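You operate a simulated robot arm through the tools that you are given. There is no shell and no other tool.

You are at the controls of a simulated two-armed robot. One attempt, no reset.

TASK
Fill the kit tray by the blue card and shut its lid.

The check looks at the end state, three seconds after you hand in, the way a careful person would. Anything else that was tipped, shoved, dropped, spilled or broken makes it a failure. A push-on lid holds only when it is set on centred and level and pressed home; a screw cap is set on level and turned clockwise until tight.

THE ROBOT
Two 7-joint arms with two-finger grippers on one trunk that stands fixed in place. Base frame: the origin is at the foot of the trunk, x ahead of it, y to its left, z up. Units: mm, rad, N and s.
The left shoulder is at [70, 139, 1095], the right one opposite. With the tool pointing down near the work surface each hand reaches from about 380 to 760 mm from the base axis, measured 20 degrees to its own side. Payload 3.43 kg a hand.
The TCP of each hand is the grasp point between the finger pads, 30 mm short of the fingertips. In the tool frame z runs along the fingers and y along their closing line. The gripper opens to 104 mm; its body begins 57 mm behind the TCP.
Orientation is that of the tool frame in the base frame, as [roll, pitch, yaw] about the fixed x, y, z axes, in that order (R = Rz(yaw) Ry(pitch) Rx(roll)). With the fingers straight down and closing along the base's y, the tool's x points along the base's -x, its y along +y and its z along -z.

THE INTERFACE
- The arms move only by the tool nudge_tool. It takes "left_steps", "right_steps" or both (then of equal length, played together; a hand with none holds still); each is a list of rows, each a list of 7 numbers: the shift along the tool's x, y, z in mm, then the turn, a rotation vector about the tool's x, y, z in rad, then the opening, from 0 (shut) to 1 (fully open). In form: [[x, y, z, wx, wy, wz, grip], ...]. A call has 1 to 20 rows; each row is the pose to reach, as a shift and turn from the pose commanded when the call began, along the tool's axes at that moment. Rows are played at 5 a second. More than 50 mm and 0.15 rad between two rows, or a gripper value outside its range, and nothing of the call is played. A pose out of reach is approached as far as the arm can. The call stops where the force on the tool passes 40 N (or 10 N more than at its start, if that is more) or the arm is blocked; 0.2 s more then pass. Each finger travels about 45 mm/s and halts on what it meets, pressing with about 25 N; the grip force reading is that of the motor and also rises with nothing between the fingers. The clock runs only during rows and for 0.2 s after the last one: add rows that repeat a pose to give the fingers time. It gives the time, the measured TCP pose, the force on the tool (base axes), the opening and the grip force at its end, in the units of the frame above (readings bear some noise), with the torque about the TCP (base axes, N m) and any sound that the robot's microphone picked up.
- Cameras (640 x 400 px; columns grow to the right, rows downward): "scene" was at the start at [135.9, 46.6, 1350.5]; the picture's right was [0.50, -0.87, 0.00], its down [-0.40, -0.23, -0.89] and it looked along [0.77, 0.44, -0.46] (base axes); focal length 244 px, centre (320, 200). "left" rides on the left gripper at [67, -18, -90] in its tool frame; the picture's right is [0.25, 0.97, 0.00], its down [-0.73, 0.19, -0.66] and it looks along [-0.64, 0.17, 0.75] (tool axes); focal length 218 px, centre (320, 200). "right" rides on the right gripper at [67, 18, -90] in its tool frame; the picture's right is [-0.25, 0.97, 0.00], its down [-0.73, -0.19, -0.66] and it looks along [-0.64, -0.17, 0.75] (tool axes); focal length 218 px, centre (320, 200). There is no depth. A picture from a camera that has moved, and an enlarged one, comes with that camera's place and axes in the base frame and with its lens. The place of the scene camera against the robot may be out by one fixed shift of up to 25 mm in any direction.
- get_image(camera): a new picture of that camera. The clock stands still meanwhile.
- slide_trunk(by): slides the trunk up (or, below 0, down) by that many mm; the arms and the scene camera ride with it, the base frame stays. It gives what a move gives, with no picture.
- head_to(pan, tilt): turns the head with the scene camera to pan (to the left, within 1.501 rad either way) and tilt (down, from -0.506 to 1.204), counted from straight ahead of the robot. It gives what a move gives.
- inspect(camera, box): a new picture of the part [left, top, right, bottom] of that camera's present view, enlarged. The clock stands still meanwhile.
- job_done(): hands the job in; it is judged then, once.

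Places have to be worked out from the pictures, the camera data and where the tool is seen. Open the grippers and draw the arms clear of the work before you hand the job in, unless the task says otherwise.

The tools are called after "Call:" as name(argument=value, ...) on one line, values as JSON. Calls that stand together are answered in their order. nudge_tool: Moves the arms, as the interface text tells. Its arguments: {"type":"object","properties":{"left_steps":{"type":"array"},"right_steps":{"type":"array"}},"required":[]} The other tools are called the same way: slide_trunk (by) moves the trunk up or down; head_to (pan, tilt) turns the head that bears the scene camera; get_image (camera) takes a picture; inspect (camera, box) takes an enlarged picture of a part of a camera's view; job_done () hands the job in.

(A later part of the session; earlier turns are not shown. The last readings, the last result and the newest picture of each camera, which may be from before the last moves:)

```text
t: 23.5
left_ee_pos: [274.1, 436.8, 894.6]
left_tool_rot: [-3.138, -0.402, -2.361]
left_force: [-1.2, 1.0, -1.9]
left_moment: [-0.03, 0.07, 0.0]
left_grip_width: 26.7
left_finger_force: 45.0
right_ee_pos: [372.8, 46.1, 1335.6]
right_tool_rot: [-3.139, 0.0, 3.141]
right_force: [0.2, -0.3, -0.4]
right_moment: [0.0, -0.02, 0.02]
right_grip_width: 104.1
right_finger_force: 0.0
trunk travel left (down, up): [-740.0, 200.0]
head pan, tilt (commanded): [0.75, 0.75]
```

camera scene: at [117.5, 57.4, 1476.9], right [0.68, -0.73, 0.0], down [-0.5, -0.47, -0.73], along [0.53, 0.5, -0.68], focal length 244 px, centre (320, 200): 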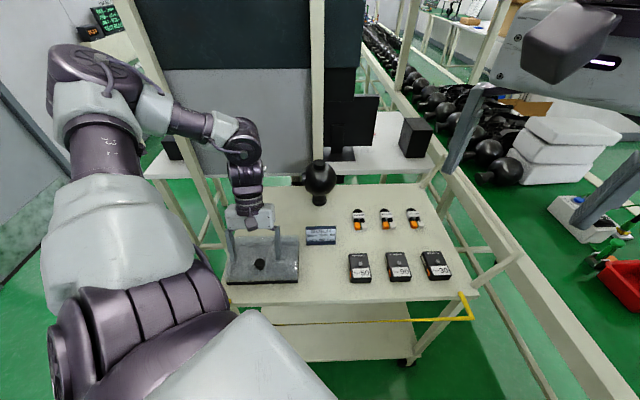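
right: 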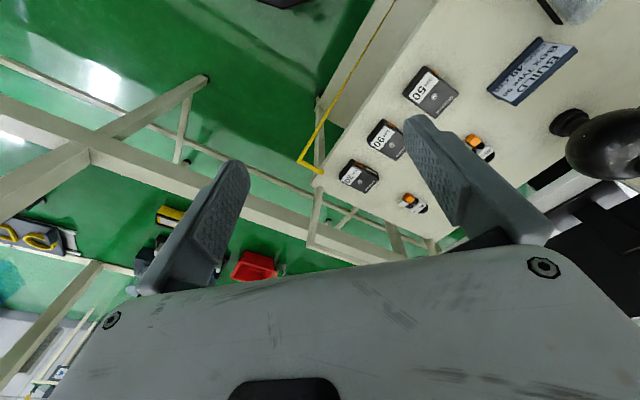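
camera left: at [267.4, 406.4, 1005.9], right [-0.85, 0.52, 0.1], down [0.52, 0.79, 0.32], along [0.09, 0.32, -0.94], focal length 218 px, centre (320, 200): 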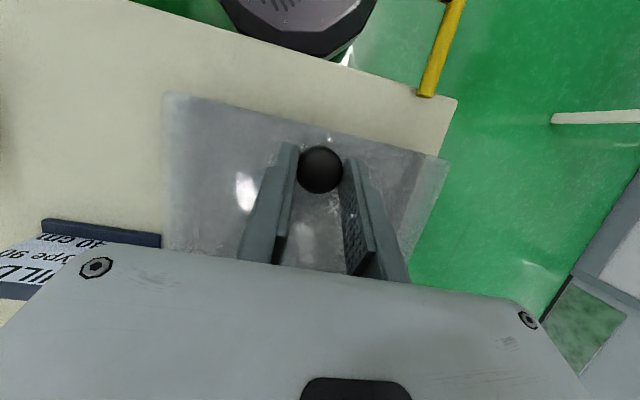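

Well centred now (sideways force only ~1.5 N), but at 0.2 the grip saturates at 45 N. With the lid resting shut I try slightly larger openings to find a light grip.

Call:
nudge_tool(left_steps=[[0, 0, 0, 0, 0, 0, 0.24], [0, 0, 0, 0, 0, 0, 0.24], [0, 0, 0, 0, 0, 0, 0.24], [0, 0, 0, 0, 0, 0, 0.24]])

Call:
nudge_tool(left_steps=[[0, 0, 0, 0, 0, 0, 0.25], [0, 0, 0, 0, 0, 0, 0.25], [0, 0, 0, 0, 0, 0, 0.25], [0, 0, 0, 0, 0, 0, 0.25]])

```text
t: 24.5
left_ee_pos: [272.7, 436.9, 894.4]
left_tool_rot: [-3.14, -0.404, -2.362]
left_force: [-1.6, 1.0, -3.4]
left_moment: [-0.12, 0.16, 0.01]
left_grip_width: 27.0
left_finger_force: 45.5
right_ee_pos: [373.3, 46.6, 1334.8]
right_tool_rot: [-3.141, 0.0, 3.142]
right_force: [-0.2, -0.4, 0.0]
right_moment: [0.01, -0.03, 0.02]
right_grip_width: 103.7
right_finger_force: 0.0
trunk travel left (down, up): [-740.0, 200.0]
head pan, tilt (commanded): [0.75, 0.75]
```

```text
t: 25.5
left_ee_pos: [274.1, 437.1, 894.5]
left_tool_rot: [-3.136, -0.4, -2.362]
left_force: [-1.4, 1.3, -1.5]
left_moment: [-0.01, 0.06, -0.03]
left_grip_width: 27.0
left_finger_force: 28.0
right_ee_pos: [373.1, 45.5, 1334.2]
right_tool_rot: [-3.141, 0.001, -3.142]
right_force: [0.2, -0.4, 1.1]
right_moment: [-0.02, -0.01, -0.01]
right_grip_width: 104.0
right_finger_force: 0.1
trunk travel left (down, up): [-740.0, 200.0]
head pan, tilt (commanded): [0.75, 0.75]
```

A setting near 0.25-0.26 gives a light grip on the knob, whose cap is wider above, so it can hang and pivot. I lift through the first 10° of the arc about an assumed hinge at v=610, z=830, with grip 0.257.

Call:
nudge_tool(left_steps=[[0, 0, 0, 0, 0, 0, 0.257], [-0.22, 0, -4.33, 0, 0, 0, 0.257], [-0.53, 0, -8.71, 0, 0, 0, 0.257], [-0.97, 0, -13.02, 0, 0, 0, 0.257], [-1.54, 0, -17.29, 0, 0, 0, 0.257], [-2.34, 0, -21.55, 0, 0, 0, 0.257], [-2.34, 0, -21.55, 0, 0, 0, 0.257]])

Call:
get_image(camera="left")

Call:
inspect(camera="scene", box=[215, 200, 315, 290])

```text
t: 27.1
left_ee_pos: [281.5, 444.6, 912.5]
left_tool_rot: [-3.14, -0.403, -2.362]
left_force: [0.1, 0.4, 0.0]
left_moment: [0.0, -0.01, 0.01]
left_grip_width: 26.7
left_finger_force: 0.2
right_ee_pos: [373.7, 45.5, 1335.0]
right_tool_rot: [3.14, 0.001, 3.141]
right_force: [0.3, 0.2, 0.9]
right_moment: [0.0, -0.03, -0.02]
right_grip_width: 104.0
right_finger_force: 0.0
trunk travel left (down, up): [-740.0, 200.0]
head pan, tilt (commanded): [0.75, 0.75]
```

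```text
taken
camera left: at [273.7, 412.7, 1020.4], right [-0.85, 0.52, 0.1], down [0.52, 0.79, 0.32], along [0.09, 0.32, -0.94], focal length 218 px, centre (320, 200)
```

left: 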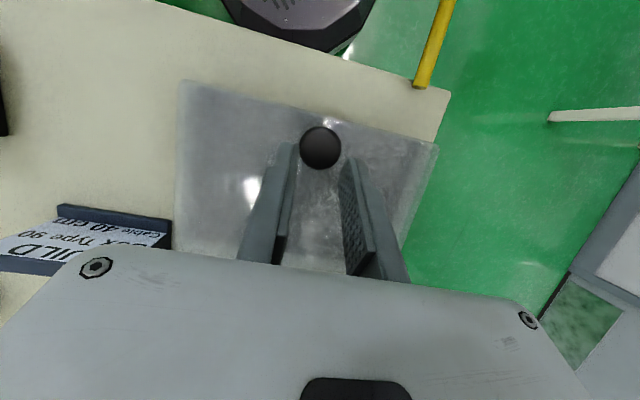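

```text
4.44 times, centred on (265, 245) of scene
camera zoom: at [117.6, 57.5, 1476.9], right [0.68, -0.73, 0.0], down [-0.5, -0.47, -0.73], along [0.53, 0.5, -0.68], focal length 1086 px, centre (564, 0)
```

zoom: 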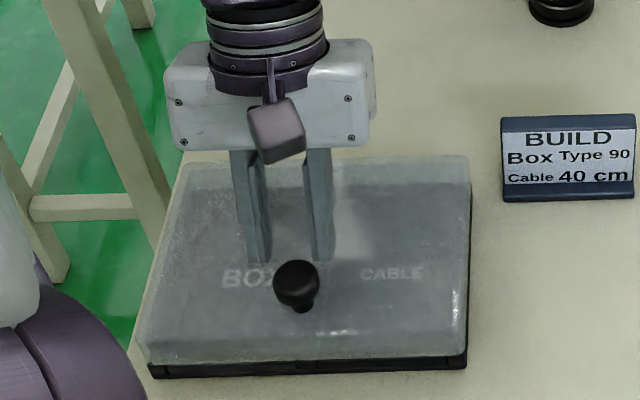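

The knob slid out of the light grip and the lid is shut again, nothing disturbed. I enlarge the knob to see whether the fingers can hook under its cap around the stem.

Call:
inspect(camera="scene", box=[250, 245, 290, 275])

Call:
inspect(camera="left", box=[280, 110, 360, 190])

```text
13.33 times, centred on (270, 260) of scene
camera zoom: at [117.6, 57.5, 1476.9], right [0.68, -0.73, 0.0], down [-0.5, -0.47, -0.73], along [0.53, 0.5, -0.68], focal length 3256 px, centre (987, -600)
```

zoom: 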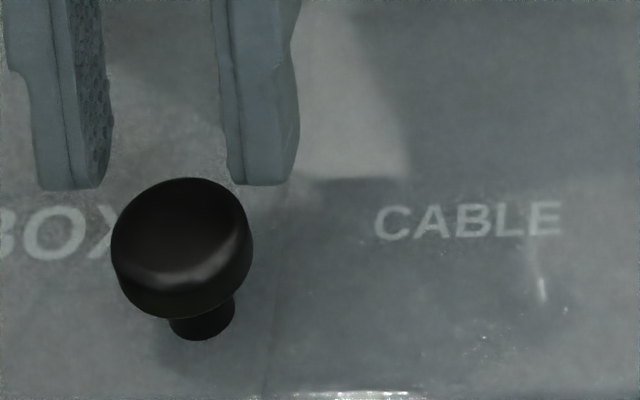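

```text
5.00 times, centred on (320, 150) of left
camera zoom: at [273.7, 412.7, 1020.4], right [-0.85, 0.52, 0.1], down [0.52, 0.79, 0.32], along [0.09, 0.32, -0.94], focal length 1091 px, centre (320, 450)
```

zoom: 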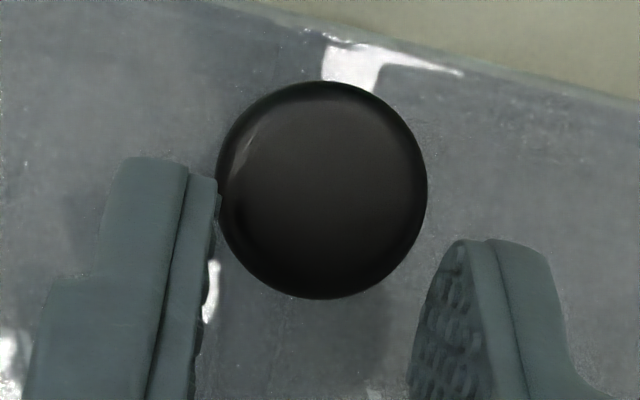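

The knob is a mushroom with a 29 mm cap over a 14 mm stem, so the cap itself must be gripped. I go back down to the grasp pose with the fingers open and close from the open side to 0.25 to get a moderate grip.

Call:
nudge_tool(left_steps=[[0, 0, 0, 0, 0, 0, 0.4], [0, 0, 0, 0, 0, 0, 0.4], [0.6, 0, 6, 0, 0, 0, 0.4], [1.2, 0, 12, 0, 0, 0, 0.4], [2, 0, 18, 0, 0, 0, 0.4], [2.34, 0, 22.5, 0, 0, 0, 0.4], [2.34, 0, 22.5, 0, 0, 0, 0.3], [2.34, 0, 22.5, 0, 0, 0, 0.25], [2.34, 0, 22.5, 0, 0, 0, 0.25], [2.34, 0, 22.5, 0, 0, 0, 0.25]])

Call:
nudge_tool(left_steps=[[0, 0, 0, 0, 0, 0, 0.25], [0, 0, 0, 0, 0, 0, 0.25], [0, 0, 0, 0, 0, 0, 0.25]])

```text
t: 29.3
left_ee_pos: [274.5, 437.0, 893.3]
left_tool_rot: [-3.141, -0.402, -2.362]
left_force: [0.0, -0.2, -0.9]
left_moment: [0.01, 0.0, 0.0]
left_grip_width: 27.6
left_finger_force: 12.3
right_ee_pos: [373.4, 45.4, 1335.1]
right_tool_rot: [-3.141, 0.0, 3.141]
right_force: [0.2, 0.0, 0.0]
right_moment: [0.01, 0.0, 0.02]
right_grip_width: 104.2
right_finger_force: 0.0
trunk travel left (down, up): [-740.0, 200.0]
head pan, tilt (commanded): [0.75, 0.75]
```

```text
t: 30.1
left_ee_pos: [274.6, 437.4, 892.9]
left_tool_rot: [-3.139, -0.403, -2.361]
left_force: [-0.3, -0.2, -1.4]
left_moment: [-0.05, 0.03, 0.02]
left_grip_width: 27.2
left_finger_force: 28.2
right_ee_pos: [374.0, 46.6, 1335.0]
right_tool_rot: [-3.141, 0.0, -3.14]
right_force: [-0.9, -0.5, -0.1]
right_moment: [-0.02, 0.0, 0.0]
right_grip_width: 104.2
right_finger_force: 0.0
trunk travel left (down, up): [-740.0, 200.0]
head pan, tilt (commanded): [0.75, 0.75]
```

The knob is held with 28 N, well centred. I swing the first 10° rigidly about the assumed hinge (v=610, z=830), turning the tool with the lid, and read the forces.

Call:
nudge_tool(left_steps=[[-0.4, 0, -2.7, 0, 0.0218, 0, 0.25], [-0.87, 0, -5.37, 0, 0.0436, 0, 0.25], [-1.4, 0, -8, 0, 0.0654, 0, 0.25], [-1.9, 0, -10.59, 0, 0.0873, 0, 0.25], [-2.55, 0, -13.2, 0, 0.109, 0, 0.25], [-3.25, 0, -15.85, 0, 0.1309, 0, 0.25], [-4, 0, -18.45, 0, 0.1527, 0, 0.25], [-4.73, 0, -21.04, 0, 0.1745, 0, 0.25]])

Call:
get_image(camera="left")

Call:
inspect(camera="scene", box=[215, 200, 315, 290])

```text
t: 31.9
left_ee_pos: [283.1, 445.0, 911.1]
left_tool_rot: [-3.138, -0.577, -2.361]
left_force: [0.2, 2.1, -0.4]
left_moment: [0.21, -0.18, 0.03]
left_grip_width: 27.0
left_finger_force: 31.2
right_ee_pos: [373.7, 46.1, 1336.1]
right_tool_rot: [-3.14, 0.0, -3.141]
right_force: [0.5, -0.3, -0.5]
right_moment: [0.0, -0.02, 0.0]
right_grip_width: 104.2
right_finger_force: 0.1
trunk travel left (down, up): [-740.0, 200.0]
head pan, tilt (commanded): [0.75, 0.75]
```

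```text
taken
camera left: at [288.8, 427.6, 1020.8], right [-0.83, 0.54, 0.14], down [0.55, 0.82, 0.15], along [-0.03, 0.2, -0.98], focal length 218 px, centre (320, 200)
```

left: 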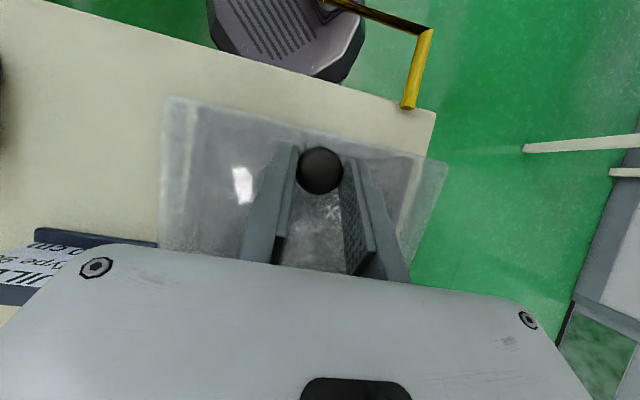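

```text
4.44 times, centred on (265, 245) of scene
camera zoom: at [117.8, 57.5, 1476.9], right [0.68, -0.73, 0.0], down [-0.5, -0.47, -0.73], along [0.53, 0.5, -0.68], focal length 1086 px, centre (564, 0)
```

zoom: 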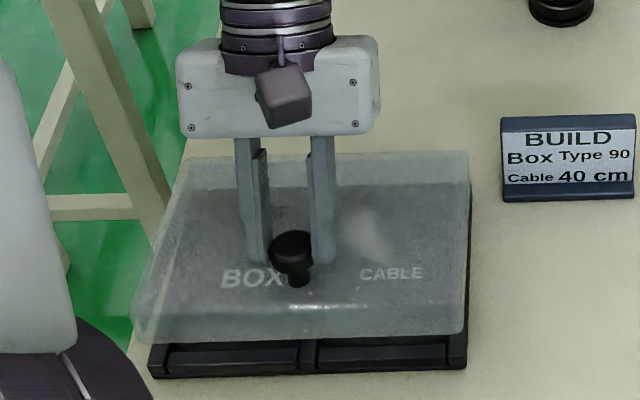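

The lid swings cleanly about the assumed hinge with only ~2 N of force, and the two open compartments show under it. I now test 5° more without turning the tool, to see how much torque the knob's pivoting in the grip costs.

Call:
nudge_tool(left_steps=[[-0.08, 0, -2.6, 0, 0, 0, 0.25], [-0.17, 0, -5.24, 0, 0, 0, 0.25], [-0.36, 0, -7.95, 0, 0, 0, 0.25], [-0.59, 0, -10.64, 0, 0, 0, 0.25]])

Call:
inspect(camera="scene", box=[215, 200, 315, 290])

```text
t: 32.9
left_ee_pos: [287.5, 449.6, 919.1]
left_tool_rot: [-3.14, -0.573, -2.361]
left_force: [-0.9, 1.6, -0.4]
left_moment: [0.02, 0.06, -0.02]
left_grip_width: 28.0
left_finger_force: 4.8
right_ee_pos: [373.4, 46.0, 1335.2]
right_tool_rot: [-3.14, -0.001, 3.141]
right_force: [0.0, 0.5, 0.0]
right_moment: [0.0, 0.0, 0.01]
right_grip_width: 103.7
right_finger_force: 0.0
trunk travel left (down, up): [-740.0, 200.0]
head pan, tilt (commanded): [0.75, 0.75]
```

```text
4.44 times, centred on (265, 245) of scene
camera zoom: at [117.5, 57.7, 1477.0], right [0.68, -0.73, 0.0], down [-0.5, -0.47, -0.73], along [0.53, 0.5, -0.68], focal length 1086 px, centre (564, 0)
```

zoom: 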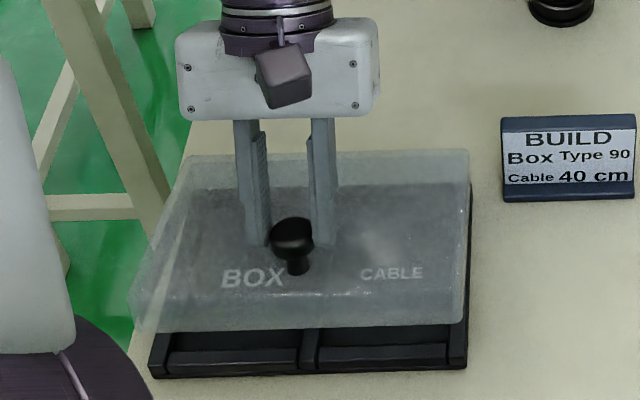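

The lid rose to about 15° with almost no torque, but the grip reading fell to 4.8 N. I check the hold in the hand camera.

Call:
inspect(camera="left", box=[200, 80, 440, 250])

Call:
inspect(camera="scene", box=[250, 235, 290, 265])

```text
2.35 times, centred on (320, 165) of left
camera zoom: at [293.4, 432.0, 1029.2], right [-0.83, 0.54, 0.14], down [0.55, 0.82, 0.16], along [-0.03, 0.2, -0.98], focal length 514 px, centre (320, 282)
```

zoom: 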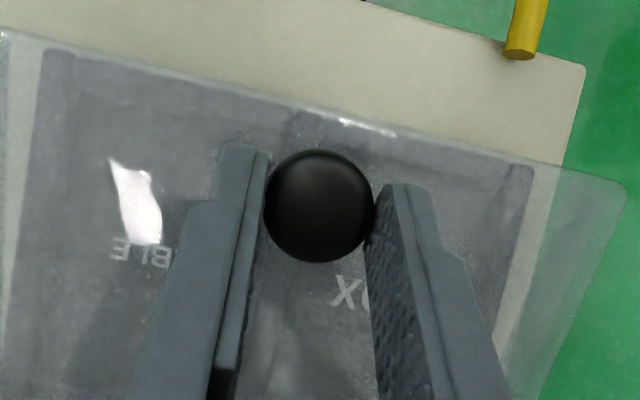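

```text
13.33 times, centred on (270, 250) of scene
camera zoom: at [117.5, 57.7, 1477.0], right [0.68, -0.73, 0.0], down [-0.5, -0.47, -0.73], along [0.53, 0.5, -0.68], focal length 3256 px, centre (987, -467)
```

zoom: 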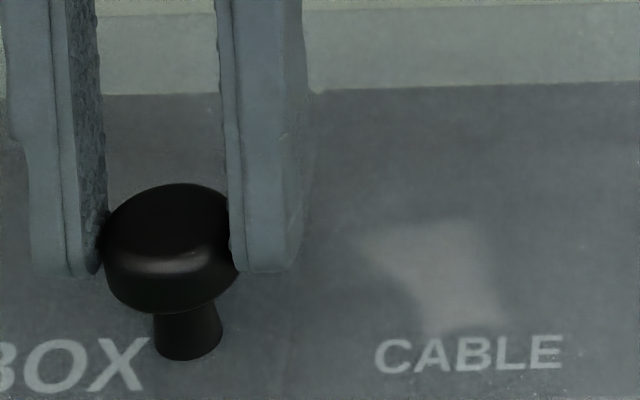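

The knob is still held near the fingertips. I tighten slightly to 0.245 and read the grip again.

Call:
nudge_tool(left_steps=[[0, 0, 0, 0, 0, 0, 0.245], [0, 0, 0, 0, 0, 0, 0.245], [0, 0, 0, 0, 0, 0, 0.245]])

```text
t: 33.7
left_ee_pos: [286.7, 452.2, 918.5]
left_tool_rot: [-3.139, -0.573, -2.365]
left_force: [1.1, 5.9, 4.6]
left_moment: [0.8, -0.72, -0.03]
left_grip_width: 26.9
left_finger_force: 45.4
right_ee_pos: [372.0, 45.9, 1335.9]
right_tool_rot: [-3.141, 0.001, 3.141]
right_force: [-0.6, -0.8, 0.3]
right_moment: [-0.01, 0.02, 0.01]
right_grip_width: 104.0
right_finger_force: 0.1
trunk travel left (down, up): [-740.0, 200.0]
head pan, tilt (commanded): [0.75, 0.75]
```

Grip is back to 45 N with a modest 1.1 N m twist. I continue the swing rigidly another 20° (turning the tool with the lid), watching the force at the end.

Call:
nudge_tool(left_steps=[[-1.3, 0, -5.36, 0, 0.03, 0, 0.245], [-2.85, 0, -10.52, 0, 0.07, 0, 0.245], [-4.62, 0, -15.71, 0, 0.11, 0, 0.245], [-6.58, 0, -20.78, 0, 0.155, 0, 0.245]])

Call:
get_image(camera="left")

Call:
inspect(camera="scene", box=[215, 200, 315, 290])

```text
t: 34.7
left_ee_pos: [299.8, 461.4, 933.3]
left_tool_rot: [-3.138, -0.733, -2.364]
left_force: [2.5, 3.2, -1.8]
left_moment: [0.32, -0.1, -0.1]
left_grip_width: 27.1
left_finger_force: 45.2
right_ee_pos: [373.6, 46.3, 1334.9]
right_tool_rot: [-3.141, 0.0, 3.142]
right_force: [-0.5, 0.1, 1.6]
right_moment: [0.01, -0.01, 0.01]
right_grip_width: 103.8
right_finger_force: 0.0
trunk travel left (down, up): [-740.0, 200.0]
head pan, tilt (commanded): [0.75, 0.75]
```

```text
taken
camera left: at [317.8, 456.5, 1042.7], right [-0.81, 0.56, 0.17], down [0.56, 0.83, 0.0], along [-0.14, 0.09, -0.99], focal length 218 px, centre (320, 200)
```

left: 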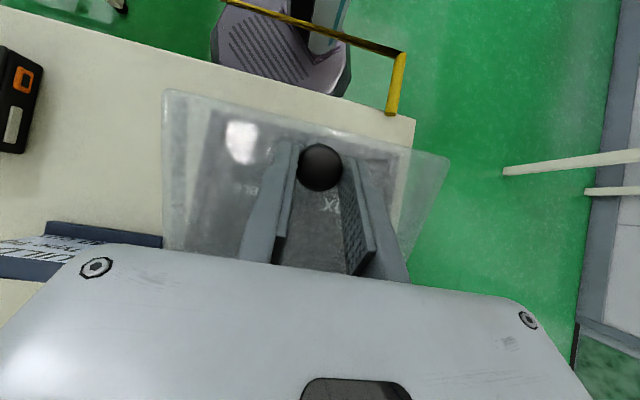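

```text
4.44 times, centred on (265, 245) of scene
camera zoom: at [118.2, 58.1, 1476.8], right [0.68, -0.73, 0.0], down [-0.5, -0.47, -0.73], along [0.53, 0.5, -0.68], focal length 1086 px, centre (564, 0)
```

zoom: 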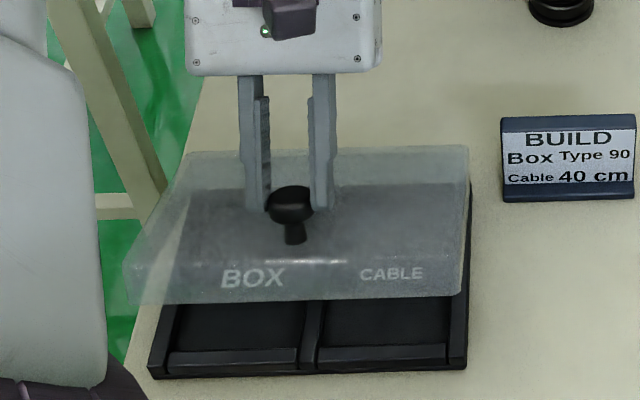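

Opened to about 25° with forces under 5 N. I continue the rigid swing another 12.5°.

Call:
nudge_tool(left_steps=[[-1.41, 0, -5.31, 0, 0.0436, 0, 0.245], [-3.03, 0, -10.53, 0, 0.0873, 0, 0.245], [-4.93, 0, -15.6, 0, 0.1309, 0, 0.245], [-6.96, 0, -20.66, 0, 0.1745, 0, 0.245], [-9.2, 0, -25.64, 0, 0.218, 0, 0.245]])

Call:
inspect(camera="scene", box=[215, 190, 315, 290])

Call:
get_image(camera="left")

```text
t: 35.9
left_ee_pos: [314.9, 479.3, 945.7]
left_tool_rot: [-3.135, -0.934, -2.36]
left_force: [6.8, 9.0, -23.8]
left_moment: [0.12, -0.07, -0.04]
left_grip_width: 26.8
left_finger_force: 44.5
left hand out of reach, approached as far as the arm can: row 4, 5
right_ee_pos: [379.0, 52.3, 1332.7]
right_tool_rot: [-3.134, -0.005, 3.142]
right_force: [0.6, 0.1, -0.2]
right_moment: [-0.03, 0.02, 0.0]
right_grip_width: 104.0
right_finger_force: 0.0
trunk travel left (down, up): [-740.0, 200.0]
head pan, tilt (commanded): [0.75, 0.75]
```

```text
4.00 times, centred on (265, 240) of scene
camera zoom: at [123.7, 64.1, 1475.6], right [0.68, -0.73, 0.0], down [-0.5, -0.47, -0.73], along [0.53, 0.5, -0.69], focal length 977 px, centre (540, 40)
```

zoom: 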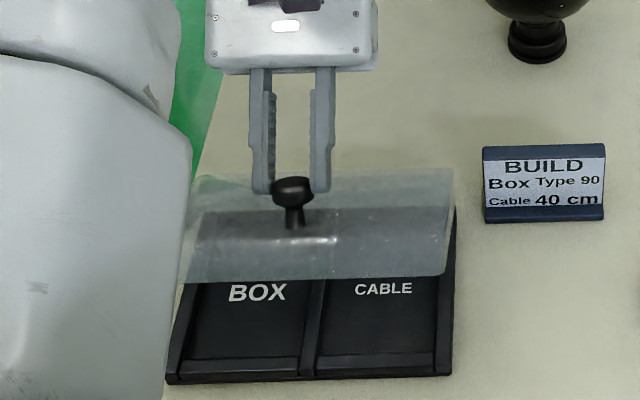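

```text
taken
camera left: at [349.1, 488.4, 1051.5], right [-0.79, 0.58, 0.2], down [0.55, 0.82, -0.19], along [-0.27, -0.05, -0.96], focal length 218 px, centre (320, 200)
```

left: 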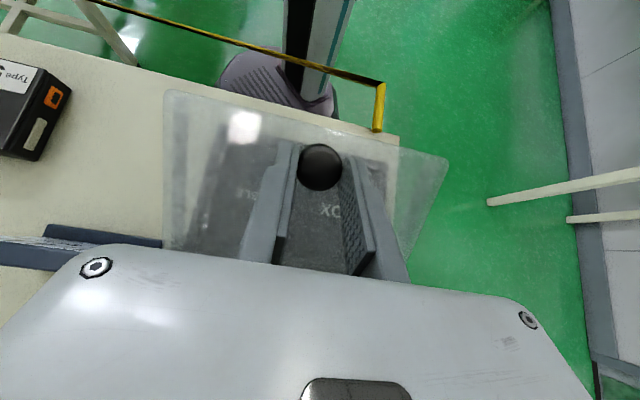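

A 24 N downward force has built up and the trunk has even leaned a few mm; rows 4-5 were out of reach, so the arm is at a limit or an elbow is touching something. I look at the whole scene before moving.

Call:
get_image(camera="scene")

```text
taken
camera scene: at [123.7, 64.1, 1475.6], right [0.68, -0.73, 0.0], down [-0.5, -0.47, -0.73], along [0.53, 0.5, -0.69], focal length 244 px, centre (320, 200)
```

scene: 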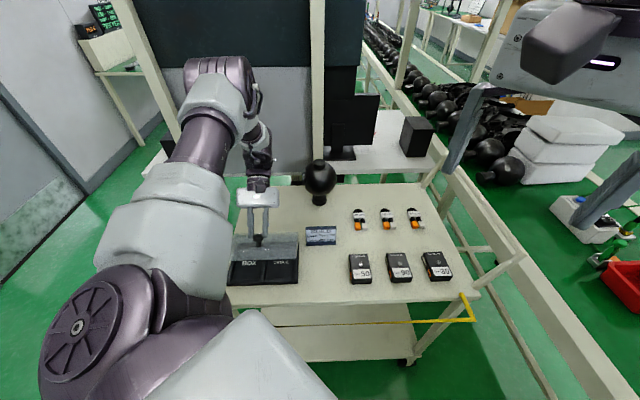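

The tool force points straight toward the hinge (anti-radial), so my arc radius is a little too large here. I relieve it by moving 4 mm towards the hinge and read again.

Call:
nudge_tool(left_steps=[[-1.3, 0, 0.16, 0, 0, 0, 0.245], [-2.7, 0, 0.3, 0, 0, 0, 0.245], [-4, 0, 0.47, 0, 0, 0, 0.245]])

```text
t: 36.7
left_ee_pos: [310.4, 472.1, 953.4]
left_tool_rot: [-3.138, -0.952, -2.365]
left_force: [0.8, 0.5, -0.7]
left_moment: [-0.04, 0.04, -0.03]
left_grip_width: 25.2
left_finger_force: 0.0
left hand out of reach, approached as far as the arm can: row 1, 2, 3
right_ee_pos: [374.9, 47.2, 1334.5]
right_tool_rot: [-3.139, -0.003, -3.141]
right_force: [0.1, 0.2, 0.1]
right_moment: [0.01, 0.03, 0.0]
right_grip_width: 104.0
right_finger_force: 0.0
trunk travel left (down, up): [-740.0, 200.0]
head pan, tilt (commanded): [0.75, 0.75]
```

The knob slipped out (width 25, no force): the arm itself was at its reach limit and was pulling off the path. I look at the lid and tray.

Call:
get_image(camera="scene")

Call:
inspect(camera="scene", box=[215, 200, 315, 290])

Call:
get_image(camera="left")

```text
taken
camera scene: at [118.9, 59.3, 1476.8], right [0.68, -0.73, 0.0], down [-0.5, -0.47, -0.73], along [0.53, 0.5, -0.68], focal length 244 px, centre (320, 200)
```

scene: 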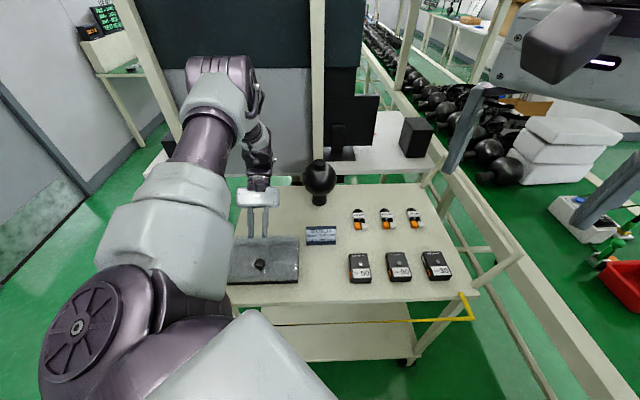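

```text
4.44 times, centred on (265, 245) of scene
camera zoom: at [118.9, 59.3, 1476.8], right [0.68, -0.73, 0.0], down [-0.5, -0.47, -0.73], along [0.53, 0.5, -0.68], focal length 1086 px, centre (564, 0)
```

zoom: 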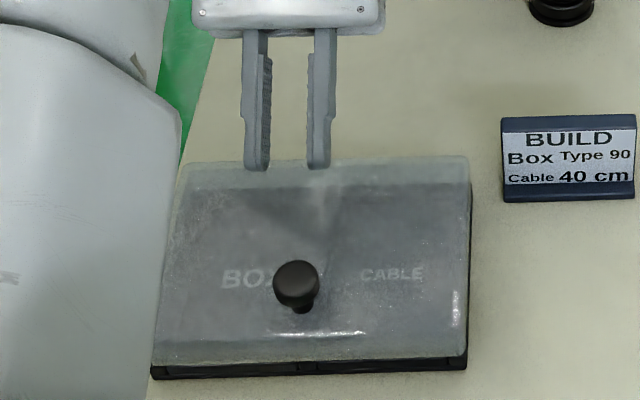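

```text
taken
camera left: at [345.6, 483.7, 1058.4], right [-0.79, 0.58, 0.2], down [0.55, 0.81, -0.21], along [-0.29, -0.06, -0.96], focal length 218 px, centre (320, 200)
```

left: 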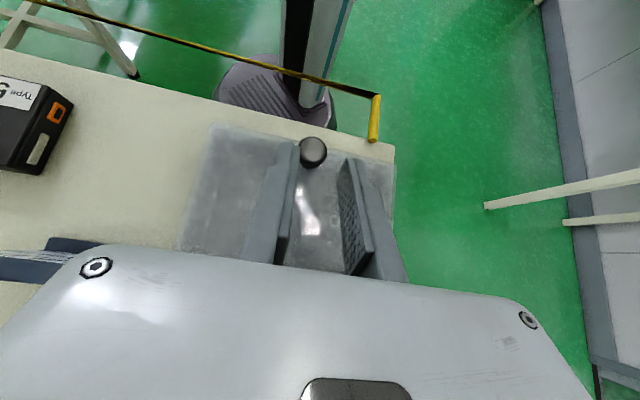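

The lid fell shut again and the tray hasn't moved. Since the left arm runs out of reach past ~30°, I'll use both hands: left lifts by the knob to ~27°, right slips closed fingers under the front edge and swings it over. First I bring the right hand down on the right side, turned 45° with fingers closed.

Call:
nudge_tool(right_steps=[[0, 15, 20, 0, 0, -0.08, 0.9], [0, 32, 45, 0, 0, -0.17, 0.7], [0, 50, 70, 0, 0, -0.26, 0.5], [0, 68, 95, 0, 0, -0.35, 0.3], [1, 86, 120, 0, 0, -0.44, 0.1], [2, 104, 145, 0, 0, -0.53, 0], [3, 122, 170, 0, 0, -0.62, 0], [3, 140, 195, 0, 0, -0.7, 0], [3.5, 154, 215, 0, 0, -0.785, 0]])

Call:
get_image(camera="scene")

```text
t: 38.7
left_ee_pos: [309.7, 472.2, 954.5]
left_tool_rot: [-3.138, -0.948, -2.363]
left_force: [0.5, 0.1, 0.3]
left_moment: [0.03, 0.04, 0.02]
left_grip_width: 25.6
left_finger_force: 0.0
right_ee_pos: [370.0, 186.0, 1123.5]
right_tool_rot: [3.141, -0.003, -2.355]
right_force: [-0.1, -0.6, 0.3]
right_moment: [0.02, 0.01, -0.03]
right_grip_width: 0.0
right_finger_force: 25.3
right hand out of reach, approached as far as the arm can: row 9
trunk travel left (down, up): [-740.0, 200.0]
head pan, tilt (commanded): [0.75, 0.75]
```

```text
taken
camera scene: at [118.1, 57.0, 1476.9], right [0.68, -0.73, 0.0], down [-0.5, -0.47, -0.73], along [0.53, 0.5, -0.68], focal length 244 px, centre (320, 200)
```

scene: 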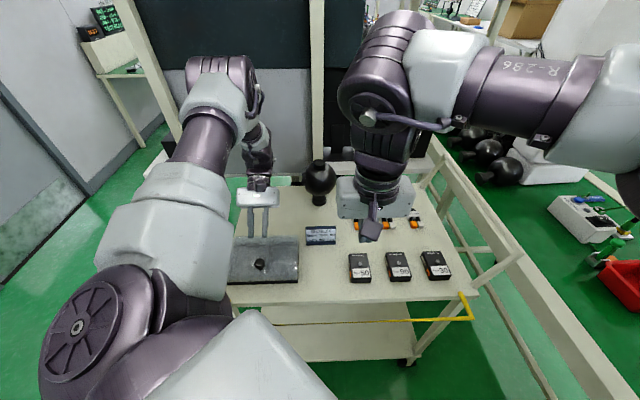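

The right hand is at (370, 186, 1123) turned to 45°. I now tilt it so its closed fingers point forward-down (about -0.9 rad) while lowering to a waiting spot in front-right of the tray (u≈-20, v≈450, z≈960).

Call:
nudge_tool(right_steps=[[-5, 12, 13, 0, -0.07, 0, 0], [-10, 25, 27, 0, -0.15, 0, 0], [-14, 37, 40, 0, -0.22, 0, 0], [-19, 50, 54, 0, -0.3, 0, 0], [-24, 62, 68, 0, -0.37, 0, 0], [-28, 75, 82, 0, -0.45, 0, 0], [-33, 87, 95, 0, -0.52, 0, 0], [-38, 100, 109, 0, -0.6, 0, 0], [-43, 112, 122, 0, -0.67, 0, 0], [-47, 125, 136, 0, -0.75, 0, 0], [-52, 137, 149, 0, -0.82, 0, 0], [-57, 150, 163, 0, -0.9, 0, 0]])

Call:
get_image(camera="scene")

Call:
get_image(camera="right")

```text
t: 41.5
left_ee_pos: [310.4, 472.2, 954.4]
left_tool_rot: [-3.136, -0.949, -2.367]
left_force: [-0.7, 0.0, 0.1]
left_moment: [0.02, 0.04, 0.0]
left_grip_width: 25.5
left_finger_force: 0.1
right_ee_pos: [343.8, 302.9, 942.9]
right_tool_rot: [-3.052, 0.887, -2.352]
right_force: [0.2, 0.9, -1.0]
right_moment: [-0.01, 0.0, 0.03]
right_grip_width: 0.0
right_finger_force: 24.8
right hand out of reach, approached as far as the arm can: row 4, 5, 6, 7, 8, 9, 10, 11
trunk travel left (down, up): [-740.0, 200.0]
head pan, tilt (commanded): [0.75, 0.75]
stopped in row 12 (right hand): the arm was blocked; the commanded pose is now the measured one
```

```text
taken
camera scene: at [117.0, 57.7, 1477.0], right [0.68, -0.73, 0.0], down [-0.5, -0.47, -0.73], along [0.54, 0.5, -0.68], focal length 244 px, centre (320, 200)
```

scene: 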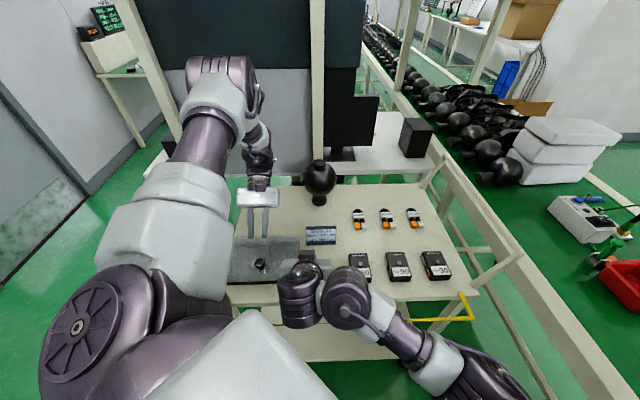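

```text
taken
camera right: at [249.5, 242.9, 946.0], right [-0.53, 0.84, 0.14], down [0.05, -0.14, 0.99], along [0.85, 0.53, 0.03], focal length 218 px, centre (320, 200)
```

right: 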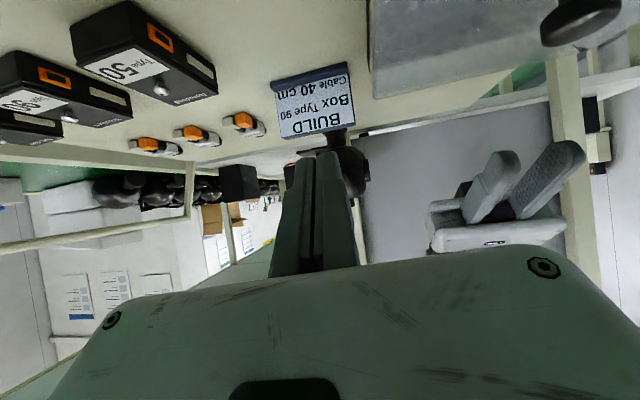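

The right arm reports blocked; its elbow has swung low, possibly near the yellow rail. I turn the head to look at the right elbow before moving anything.

Call:
head_to(pan=0.1, tilt=1.0)

Call:
get_image(camera="scene")

```text
t: 42.5
left_ee_pos: [310.5, 472.0, 954.7]
left_tool_rot: [-3.137, -0.948, -2.366]
left_force: [-0.6, -0.1, -0.1]
left_moment: [-0.04, -0.03, -0.03]
left_grip_width: 25.6
left_finger_force: 0.0
right_ee_pos: [342.6, 303.1, 941.8]
right_tool_rot: [-3.058, 0.888, -2.354]
right_force: [0.3, -0.6, -0.7]
right_moment: [0.01, 0.02, 0.02]
right_grip_width: 0.0
right_finger_force: 25.1
trunk travel left (down, up): [-740.0, 200.0]
head pan, tilt (commanded): [0.099, 1.0]
```

```text
taken
camera scene: at [126.2, 8.0, 1457.8], right [0.1, -0.99, 0.0], down [-0.84, -0.08, -0.54], along [0.54, 0.05, -0.84], focal length 244 px, centre (320, 200)
```

scene: 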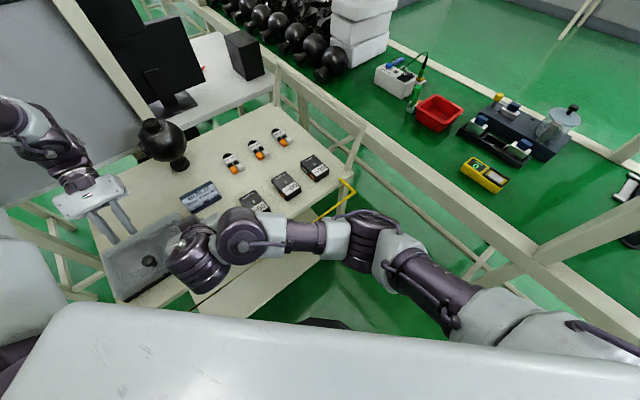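

The right wrist is bent to its limit in that pose (no contact seen). A better way is to come from the right side with fingers pointing left, parallel to the hinge. I back the right hand out the way it came.

Call:
nudge_tool(right_steps=[[-8, -8, -14, 0, 0.07, 0, 0], [-17, -17, -27, 0, 0.15, 0, 0], [-25, -25, -41, 0, 0.22, 0, 0], [-33, -34, -55, 0, 0.3, 0, 0], [-42, -42, -68, 0, 0.37, 0, 0], [-50, -50, -82, 0, 0.45, 0, 0], [-58, -59, -96, 0, 0.52, 0, 0], [-67, -67, -109, 0, 0.6, 0, 0], [-75, -76, -123, 0, 0.67, 0, 0], [-83, -84, -137, 0, 0.75, 0, 0], [-92, -93, -150, 0, 0.82, 0, 0], [-100, -101, -164, 0, 0.888, 0, 0]])

Call:
get_image(camera="scene")

```text
t: 43.2
left_ee_pos: [310.9, 472.7, 953.7]
left_tool_rot: [-3.137, -0.949, -2.365]
left_force: [0.0, -0.2, 1.2]
left_moment: [-0.01, -0.02, -0.02]
left_grip_width: 25.5
left_finger_force: 0.0
right_ee_pos: [419.6, 222.7, 969.7]
right_tool_rot: [-2.846, 0.712, -2.313]
right_force: [-0.3, -0.8, 0.4]
right_moment: [0.0, -0.01, 0.02]
right_grip_width: 0.0
right_finger_force: 25.3
trunk travel left (down, up): [-740.0, 200.0]
head pan, tilt (commanded): [0.099, 1.0]
stopped in row 3 (right hand): the arm was blocked; the commanded pose is now the measured one
```

```text
taken
camera scene: at [126.1, 8.2, 1457.8], right [0.1, -1.0, 0.0], down [-0.84, -0.08, -0.54], along [0.54, 0.05, -0.84], focal length 244 px, centre (320, 200)
```

scene: 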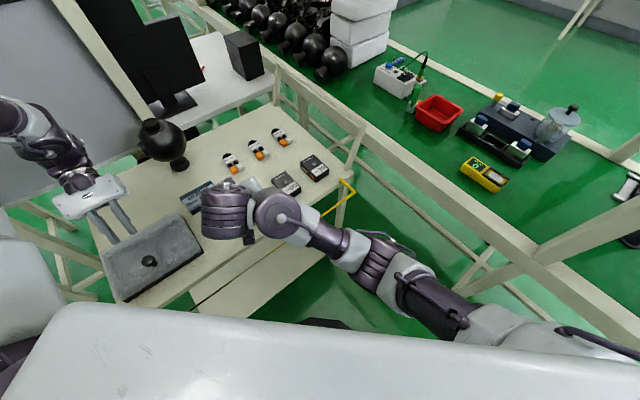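

The right arm swung to another posture and stopped at (420, 223, 970), clear of everything. I raise it slowly and straighten the tool to vertical.

Call:
nudge_tool(right_steps=[[-2, -4, -5, 0, 0, 0, 0], [-5, -9, -10, -0.012, 0.036, 0, 0], [-7, -14, -16, -0.024, 0.072, 0, 0], [-10, -18, -21, -0.037, 0.108, 0, 0], [-12, -23, -27, -0.049, 0.144, 0, 0], [-15, -28, -32, -0.061, 0.18, 0, 0], [-17, -32, -37, -0.073, 0.216, 0, 0], [-20, -37, -43, -0.085, 0.252, 0, 0], [-22, -41, -48, -0.097, 0.288, 0, 0], [-25, -46, -53, -0.11, 0.324, 0, 0], [-27, -51, -59, -0.122, 0.36, 0, 0], [-30, -55, -64, -0.134, 0.396, 0, 0], [-32, -60, -70, -0.146, 0.432, 0, 0], [-34, -64, -75, -0.158, 0.468, 0, 0], [-37, -69, -80, -0.17, 0.504, 0, 0], [-39, -74, -86, -0.183, 0.54, 0, 0], [-42, -78, -91, -0.195, 0.577, 0, 0], [-44, -83, -96, -0.21, 0.62, 0, 0], [-47, -87, -102, -0.225, 0.67, 0, 0], [-49, -92, -107, -0.243, 0.721, 0, 0]])

Call:
get_image(camera="scene")

```text
t: 44.5
left_ee_pos: [311.3, 471.1, 954.1]
left_tool_rot: [-3.136, -0.948, -2.365]
left_force: [0.6, 0.2, 0.8]
left_moment: [0.01, 0.04, -0.01]
left_grip_width: 25.4
left_finger_force: 0.0
right_ee_pos: [457.4, 140.9, 962.2]
right_tool_rot: [-2.8, 0.493, -2.376]
right_force: [-1.6, -0.5, 0.1]
right_moment: [0.0, -0.03, 0.0]
right_grip_width: 0.0
right_finger_force: 25.0
trunk travel left (down, up): [-740.0, 200.0]
head pan, tilt (commanded): [0.099, 1.0]
stopped in row 6 (right hand): the arm was blocked; the commanded pose is now the measured one
```

```text
taken
camera scene: at [126.6, 7.5, 1457.7], right [0.1, -1.0, 0.0], down [-0.84, -0.08, -0.54], along [0.54, 0.05, -0.84], focal length 244 px, centre (320, 200)
```

scene: 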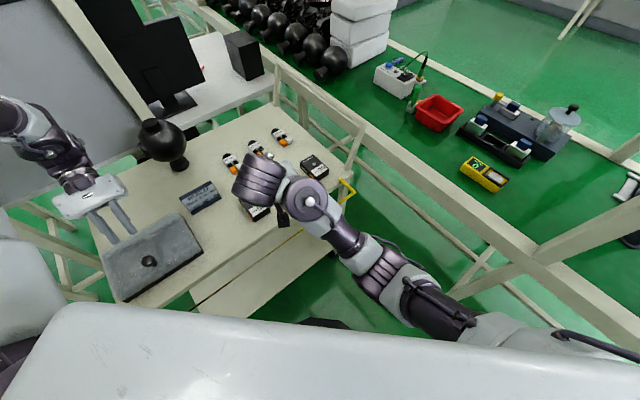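

The arm keeps swinging as it comes out of an awkward posture, still clear of everything at (457, 141, 962). I go straight up slowly without turning.

Call:
nudge_tool(right_steps=[[-2.4, -1.5, -4.2, 0, 0, 0, 0], [-4.8, -3, -8.3, 0, 0, 0, 0], [-7.2, -4.5, -12.5, 0, 0, 0, 0], [-9.6, -6, -16.6, 0, 0, 0, 0], [-12, -7.5, -20.8, 0, 0, 0, 0], [-14.2, -8.9, -24.9, 0, 0, 0, 0], [-17, -10.5, -29.5, 0, 0, 0, 0], [-20, -12.5, -35, 0, 0, 0, 0], [-24, -15, -42, 0, 0, 0, 0], [-28.4, -17.7, -49.8, 0, 0, 0, 0]])

Call:
get_image(camera="scene")

```text
t: 46.7
left_ee_pos: [311.0, 471.9, 953.1]
left_tool_rot: [-3.136, -0.95, -2.366]
left_force: [0.1, 0.4, 0.7]
left_moment: [0.0, 0.02, 0.01]
left_grip_width: 25.5
left_finger_force: 0.1
right_ee_pos: [470.1, 153.5, 1011.8]
right_tool_rot: [-2.806, 0.494, -2.376]
right_force: [-0.4, -0.7, 0.4]
right_moment: [0.03, -0.04, -0.02]
right_grip_width: 0.1
right_finger_force: 25.3
right hand out of reach, approached as far as the arm can: row 7, 8, 9, 10
trunk travel left (down, up): [-740.0, 200.0]
head pan, tilt (commanded): [0.099, 1.0]
```

```text
taken
camera scene: at [126.9, 8.7, 1457.7], right [0.1, -1.0, 0.0], down [-0.84, -0.08, -0.54], along [0.54, 0.05, -0.84], focal length 244 px, centre (320, 200)
```

scene: 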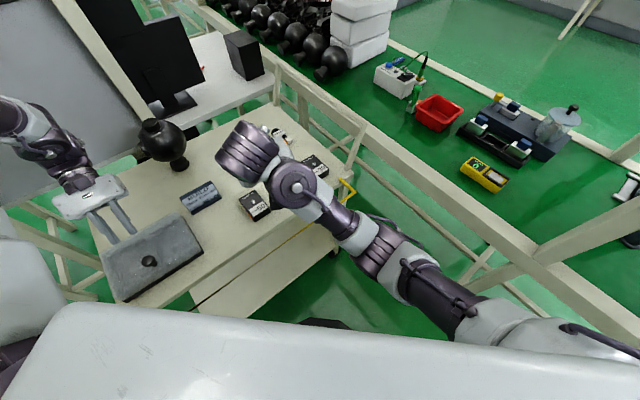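

The right hand is parked clear at (470, 154, 1012). Forces showed the lid is very light, so I'll retry with the left hand alone, this time keeping the tool's tilt constant and letting the knob pivot in a moderate grip. First I bring the left hand back above the knob with tilt 0.4.

Call:
nudge_tool(left_steps=[[6, 0.3, 7, 0, -0.09, 0, 0.3], [12, 0.6, 14, 0, -0.18, 0, 0.4], [18, 0.9, 20, 0, -0.27, 0, 0.45], [24, 1.2, 27, 0, -0.36, 0, 0.5], [30, 1.5, 34, 0, -0.45, 0, 0.5], [35.4, 1.7, 40.7, 0, -0.546, 0, 0.5]])

Call:
head_to(pan=0.75, tilt=0.75)

Call:
get_image(camera="left")

```text
t: 48.1
left_ee_pos: [269.7, 434.0, 960.4]
left_tool_rot: [-3.137, -0.4, -2.362]
left_force: [-0.1, 0.4, -0.1]
left_moment: [-0.02, 0.0, 0.01]
left_grip_width: 51.9
left_finger_force: 0.0
right_ee_pos: [469.4, 152.4, 1012.2]
right_tool_rot: [-2.806, 0.496, -2.375]
right_force: [-0.2, 0.3, 0.1]
right_moment: [0.01, 0.01, -0.02]
right_grip_width: 0.0
right_finger_force: 24.9
trunk travel left (down, up): [-740.0, 200.0]
head pan, tilt (commanded): [0.099, 1.0]
```

```text
t: 49.2
left_ee_pos: [270.3, 435.1, 959.9]
left_tool_rot: [-3.139, -0.404, -2.361]
left_force: [0.3, -0.3, -0.3]
left_moment: [0.0, 0.0, 0.03]
left_grip_width: 51.8
left_finger_force: 0.0
right_ee_pos: [468.7, 151.8, 1012.2]
right_tool_rot: [-2.806, 0.496, -2.376]
right_force: [0.0, 0.2, 0.2]
right_moment: [-0.01, -0.02, -0.04]
right_grip_width: 0.2
right_finger_force: 25.2
trunk travel left (down, up): [-740.0, 200.0]
head pan, tilt (commanded): [0.75, 0.75]
```

```text
taken
camera left: at [262.9, 403.5, 1066.4], right [-0.85, 0.52, 0.1], down [0.52, 0.79, 0.32], along [0.09, 0.32, -0.94], focal length 218 px, centre (320, 200)
```

left: 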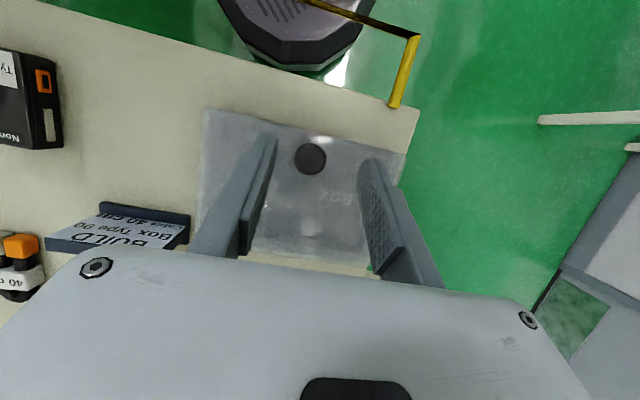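

The knob is where it was. I lower to the same grasp pose as before and close to 0.25.

Call:
nudge_tool(left_steps=[[-6, -0.3, 12, 0, 0, 0, 0.45], [-12, -0.6, 24, 0, 0, 0, 0.45], [-18, -0.9, 36, 0, 0, 0, 0.45], [-24, -1.1, 48, 0, 0, 0, 0.45], [-31.1, -1.2, 59.6, 0, 0, 0, 0.45], [-31.1, -1.2, 59.6, 0, 0, 0, 0.3], [-31.1, -1.2, 59.6, 0, 0, 0, 0.25], [-31.1, -1.2, 59.6, 0, 0, 0, 0.25], [-31.1, -1.2, 59.6, 0, 0, 0, 0.25], [-31.1, -1.2, 59.6, 0, 0, 0, 0.25], [-31.1, -1.2, 59.6, 0, 0, 0, 0.25], [-31.1, -1.2, 59.6, 0, 0, 0, 0.25]])

Call:
inspect(camera="left", box=[200, 80, 440, 250])

```text
t: 51.8
left_ee_pos: [274.8, 438.2, 892.5]
left_tool_rot: [-3.138, -0.402, -2.362]
left_force: [-0.2, -0.1, -2.1]
left_moment: [-0.04, 0.07, -0.02]
left_grip_width: 27.5
left_finger_force: 12.2
right_ee_pos: [469.2, 153.1, 1010.8]
right_tool_rot: [-2.807, 0.493, -2.378]
right_force: [0.2, -0.1, -0.7]
right_moment: [-0.02, 0.0, -0.03]
right_grip_width: 0.0
right_finger_force: 25.2
trunk travel left (down, up): [-740.0, 200.0]
head pan, tilt (commanded): [0.75, 0.75]
```

```text
2.35 times, centred on (320, 165) of left
camera zoom: at [267.4, 406.5, 998.9], right [-0.85, 0.52, 0.1], down [0.52, 0.79, 0.32], along [0.09, 0.32, -0.94], focal length 514 px, centre (320, 282)
```

zoom: 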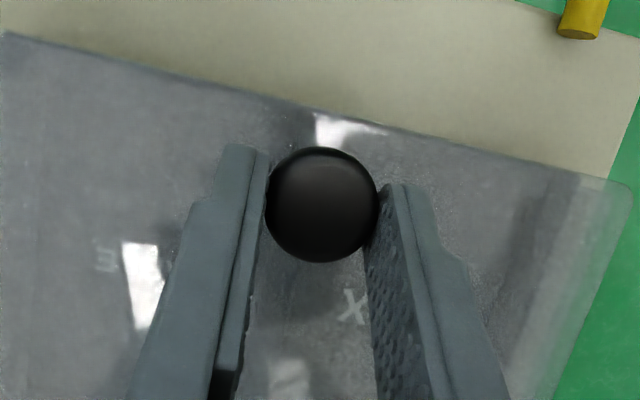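

Held with a light 12 N. I swing the first 10° with the tilt kept constant so the knob pivots in the grip.

Call:
nudge_tool(left_steps=[[-0.05, 0, -2.7, 0, 0, 0, 0.25], [-0.1, 0, -5.37, 0, 0, 0, 0.25], [-0.3, 0, -8.1, 0, 0, 0, 0.25], [-0.53, 0, -10.76, 0, 0, 0, 0.25], [-0.83, 0, -13.4, 0, 0, 0, 0.25], [-1.13, 0, -16.01, 0, 0, 0, 0.25], [-1.58, 0, -18.7, 0, 0, 0, 0.25], [-2.03, 0, -21.29, 0, 0, 0, 0.25]])

Call:
inspect(camera="scene", box=[215, 200, 315, 290])

Call:
inspect(camera="left", box=[200, 80, 440, 250])

```text
t: 53.6
left_ee_pos: [284.0, 447.1, 911.7]
left_tool_rot: [-3.138, -0.397, -2.362]
left_force: [-2.8, 1.2, -1.4]
left_moment: [0.02, 0.03, -0.02]
left_grip_width: 28.0
left_finger_force: 1.3
right_ee_pos: [469.2, 152.0, 1012.4]
right_tool_rot: [-2.805, 0.493, -2.376]
right_force: [0.7, -0.1, 0.3]
right_moment: [0.02, -0.04, -0.05]
right_grip_width: 0.0
right_finger_force: 25.1
trunk travel left (down, up): [-740.0, 200.0]
head pan, tilt (commanded): [0.75, 0.75]
```

```text
4.44 times, centred on (265, 245) of scene
camera zoom: at [117.2, 57.6, 1477.1], right [0.68, -0.73, 0.0], down [-0.5, -0.47, -0.73], along [0.53, 0.5, -0.68], focal length 1086 px, centre (564, 0)
```

zoom: 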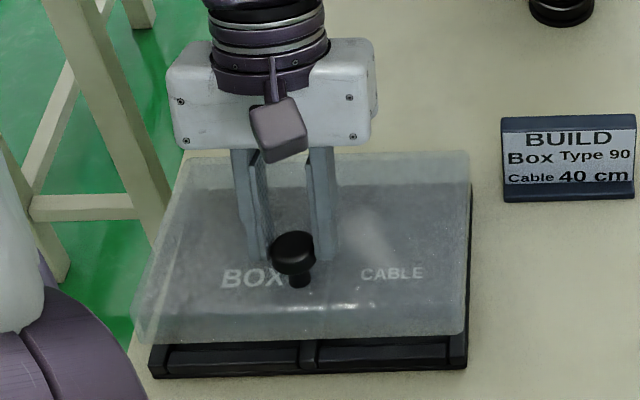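

```text
2.35 times, centred on (320, 165) of left
camera zoom: at [275.2, 414.2, 1018.5], right [-0.85, 0.52, 0.09], down [0.52, 0.79, 0.32], along [0.09, 0.32, -0.94], focal length 514 px, centre (320, 282)
```

zoom: 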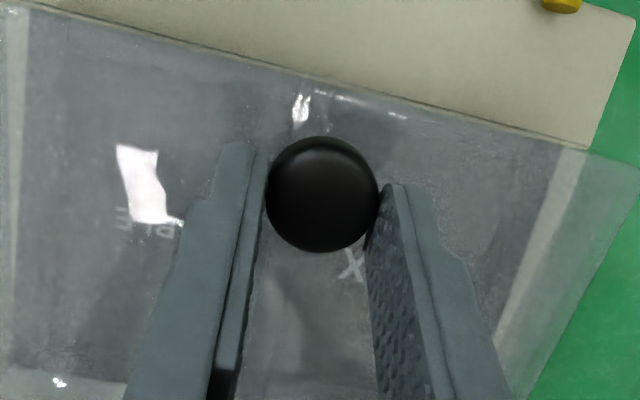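

It pivots with the lid at about 10°, but the grip reading has dropped to 1.3 N and the cap has crept slightly towards the tips. I tighten before going on.

Call:
nudge_tool(left_steps=[[0, 0, 0, 0, 0, 0, 0.24], [0, 0, 0, 0, 0, 0, 0.24], [0, 0, 0, 0, 0, 0, 0.24]])

Call:
inspect(camera="left", box=[200, 80, 440, 250])

```text
t: 54.4
left_ee_pos: [284.2, 444.9, 910.8]
left_tool_rot: [-3.139, -0.398, -2.363]
left_force: [2.9, 7.4, 7.0]
left_moment: [1.04, -0.95, -0.04]
left_grip_width: 27.0
left_finger_force: 45.0
right_ee_pos: [470.1, 152.6, 1011.9]
right_tool_rot: [-2.805, 0.495, -2.373]
right_force: [0.4, 0.0, -0.8]
right_moment: [-0.02, 0.01, 0.01]
right_grip_width: 0.0
right_finger_force: 24.6
trunk travel left (down, up): [-740.0, 200.0]
head pan, tilt (commanded): [0.75, 0.75]
```

```text
2.35 times, centred on (320, 165) of left
camera zoom: at [275.1, 414.3, 1018.1], right [-0.85, 0.52, 0.09], down [0.52, 0.79, 0.32], along [0.09, 0.32, -0.94], focal length 514 px, centre (320, 282)
```

zoom: 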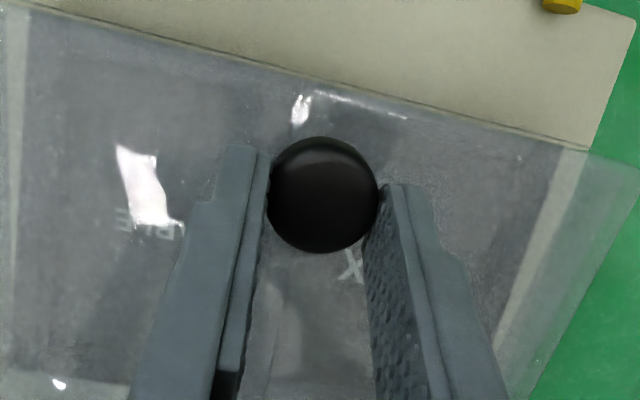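

Tightened to 45 N; the twist now assists opening. I continue 5° with the firm grip and constant tilt and watch how the twist changes.

Call:
nudge_tool(left_steps=[[-0.5, 0, -2.6, 0, 0, 0, 0.24], [-1.08, 0, -5.13, 0, 0, 0, 0.24], [-1.7, 0, -7.7, 0, 0, 0, 0.24], [-2.34, 0, -10.34, 0, 0, 0, 0.24]])

```text
t: 55.4
left_ee_pos: [286.3, 449.3, 919.5]
left_tool_rot: [-3.139, -0.404, -2.363]
left_force: [0.3, 0.0, -9.0]
left_moment: [-0.55, 0.6, 0.01]
left_grip_width: 26.5
left_finger_force: 44.3
right_ee_pos: [470.1, 151.4, 1011.2]
right_tool_rot: [-2.805, 0.494, -2.376]
right_force: [-0.5, -0.5, 0.7]
right_moment: [0.02, -0.01, 0.02]
right_grip_width: 0.1
right_finger_force: 25.3
trunk travel left (down, up): [-740.0, 200.0]
head pan, tilt (commanded): [0.75, 0.75]
```

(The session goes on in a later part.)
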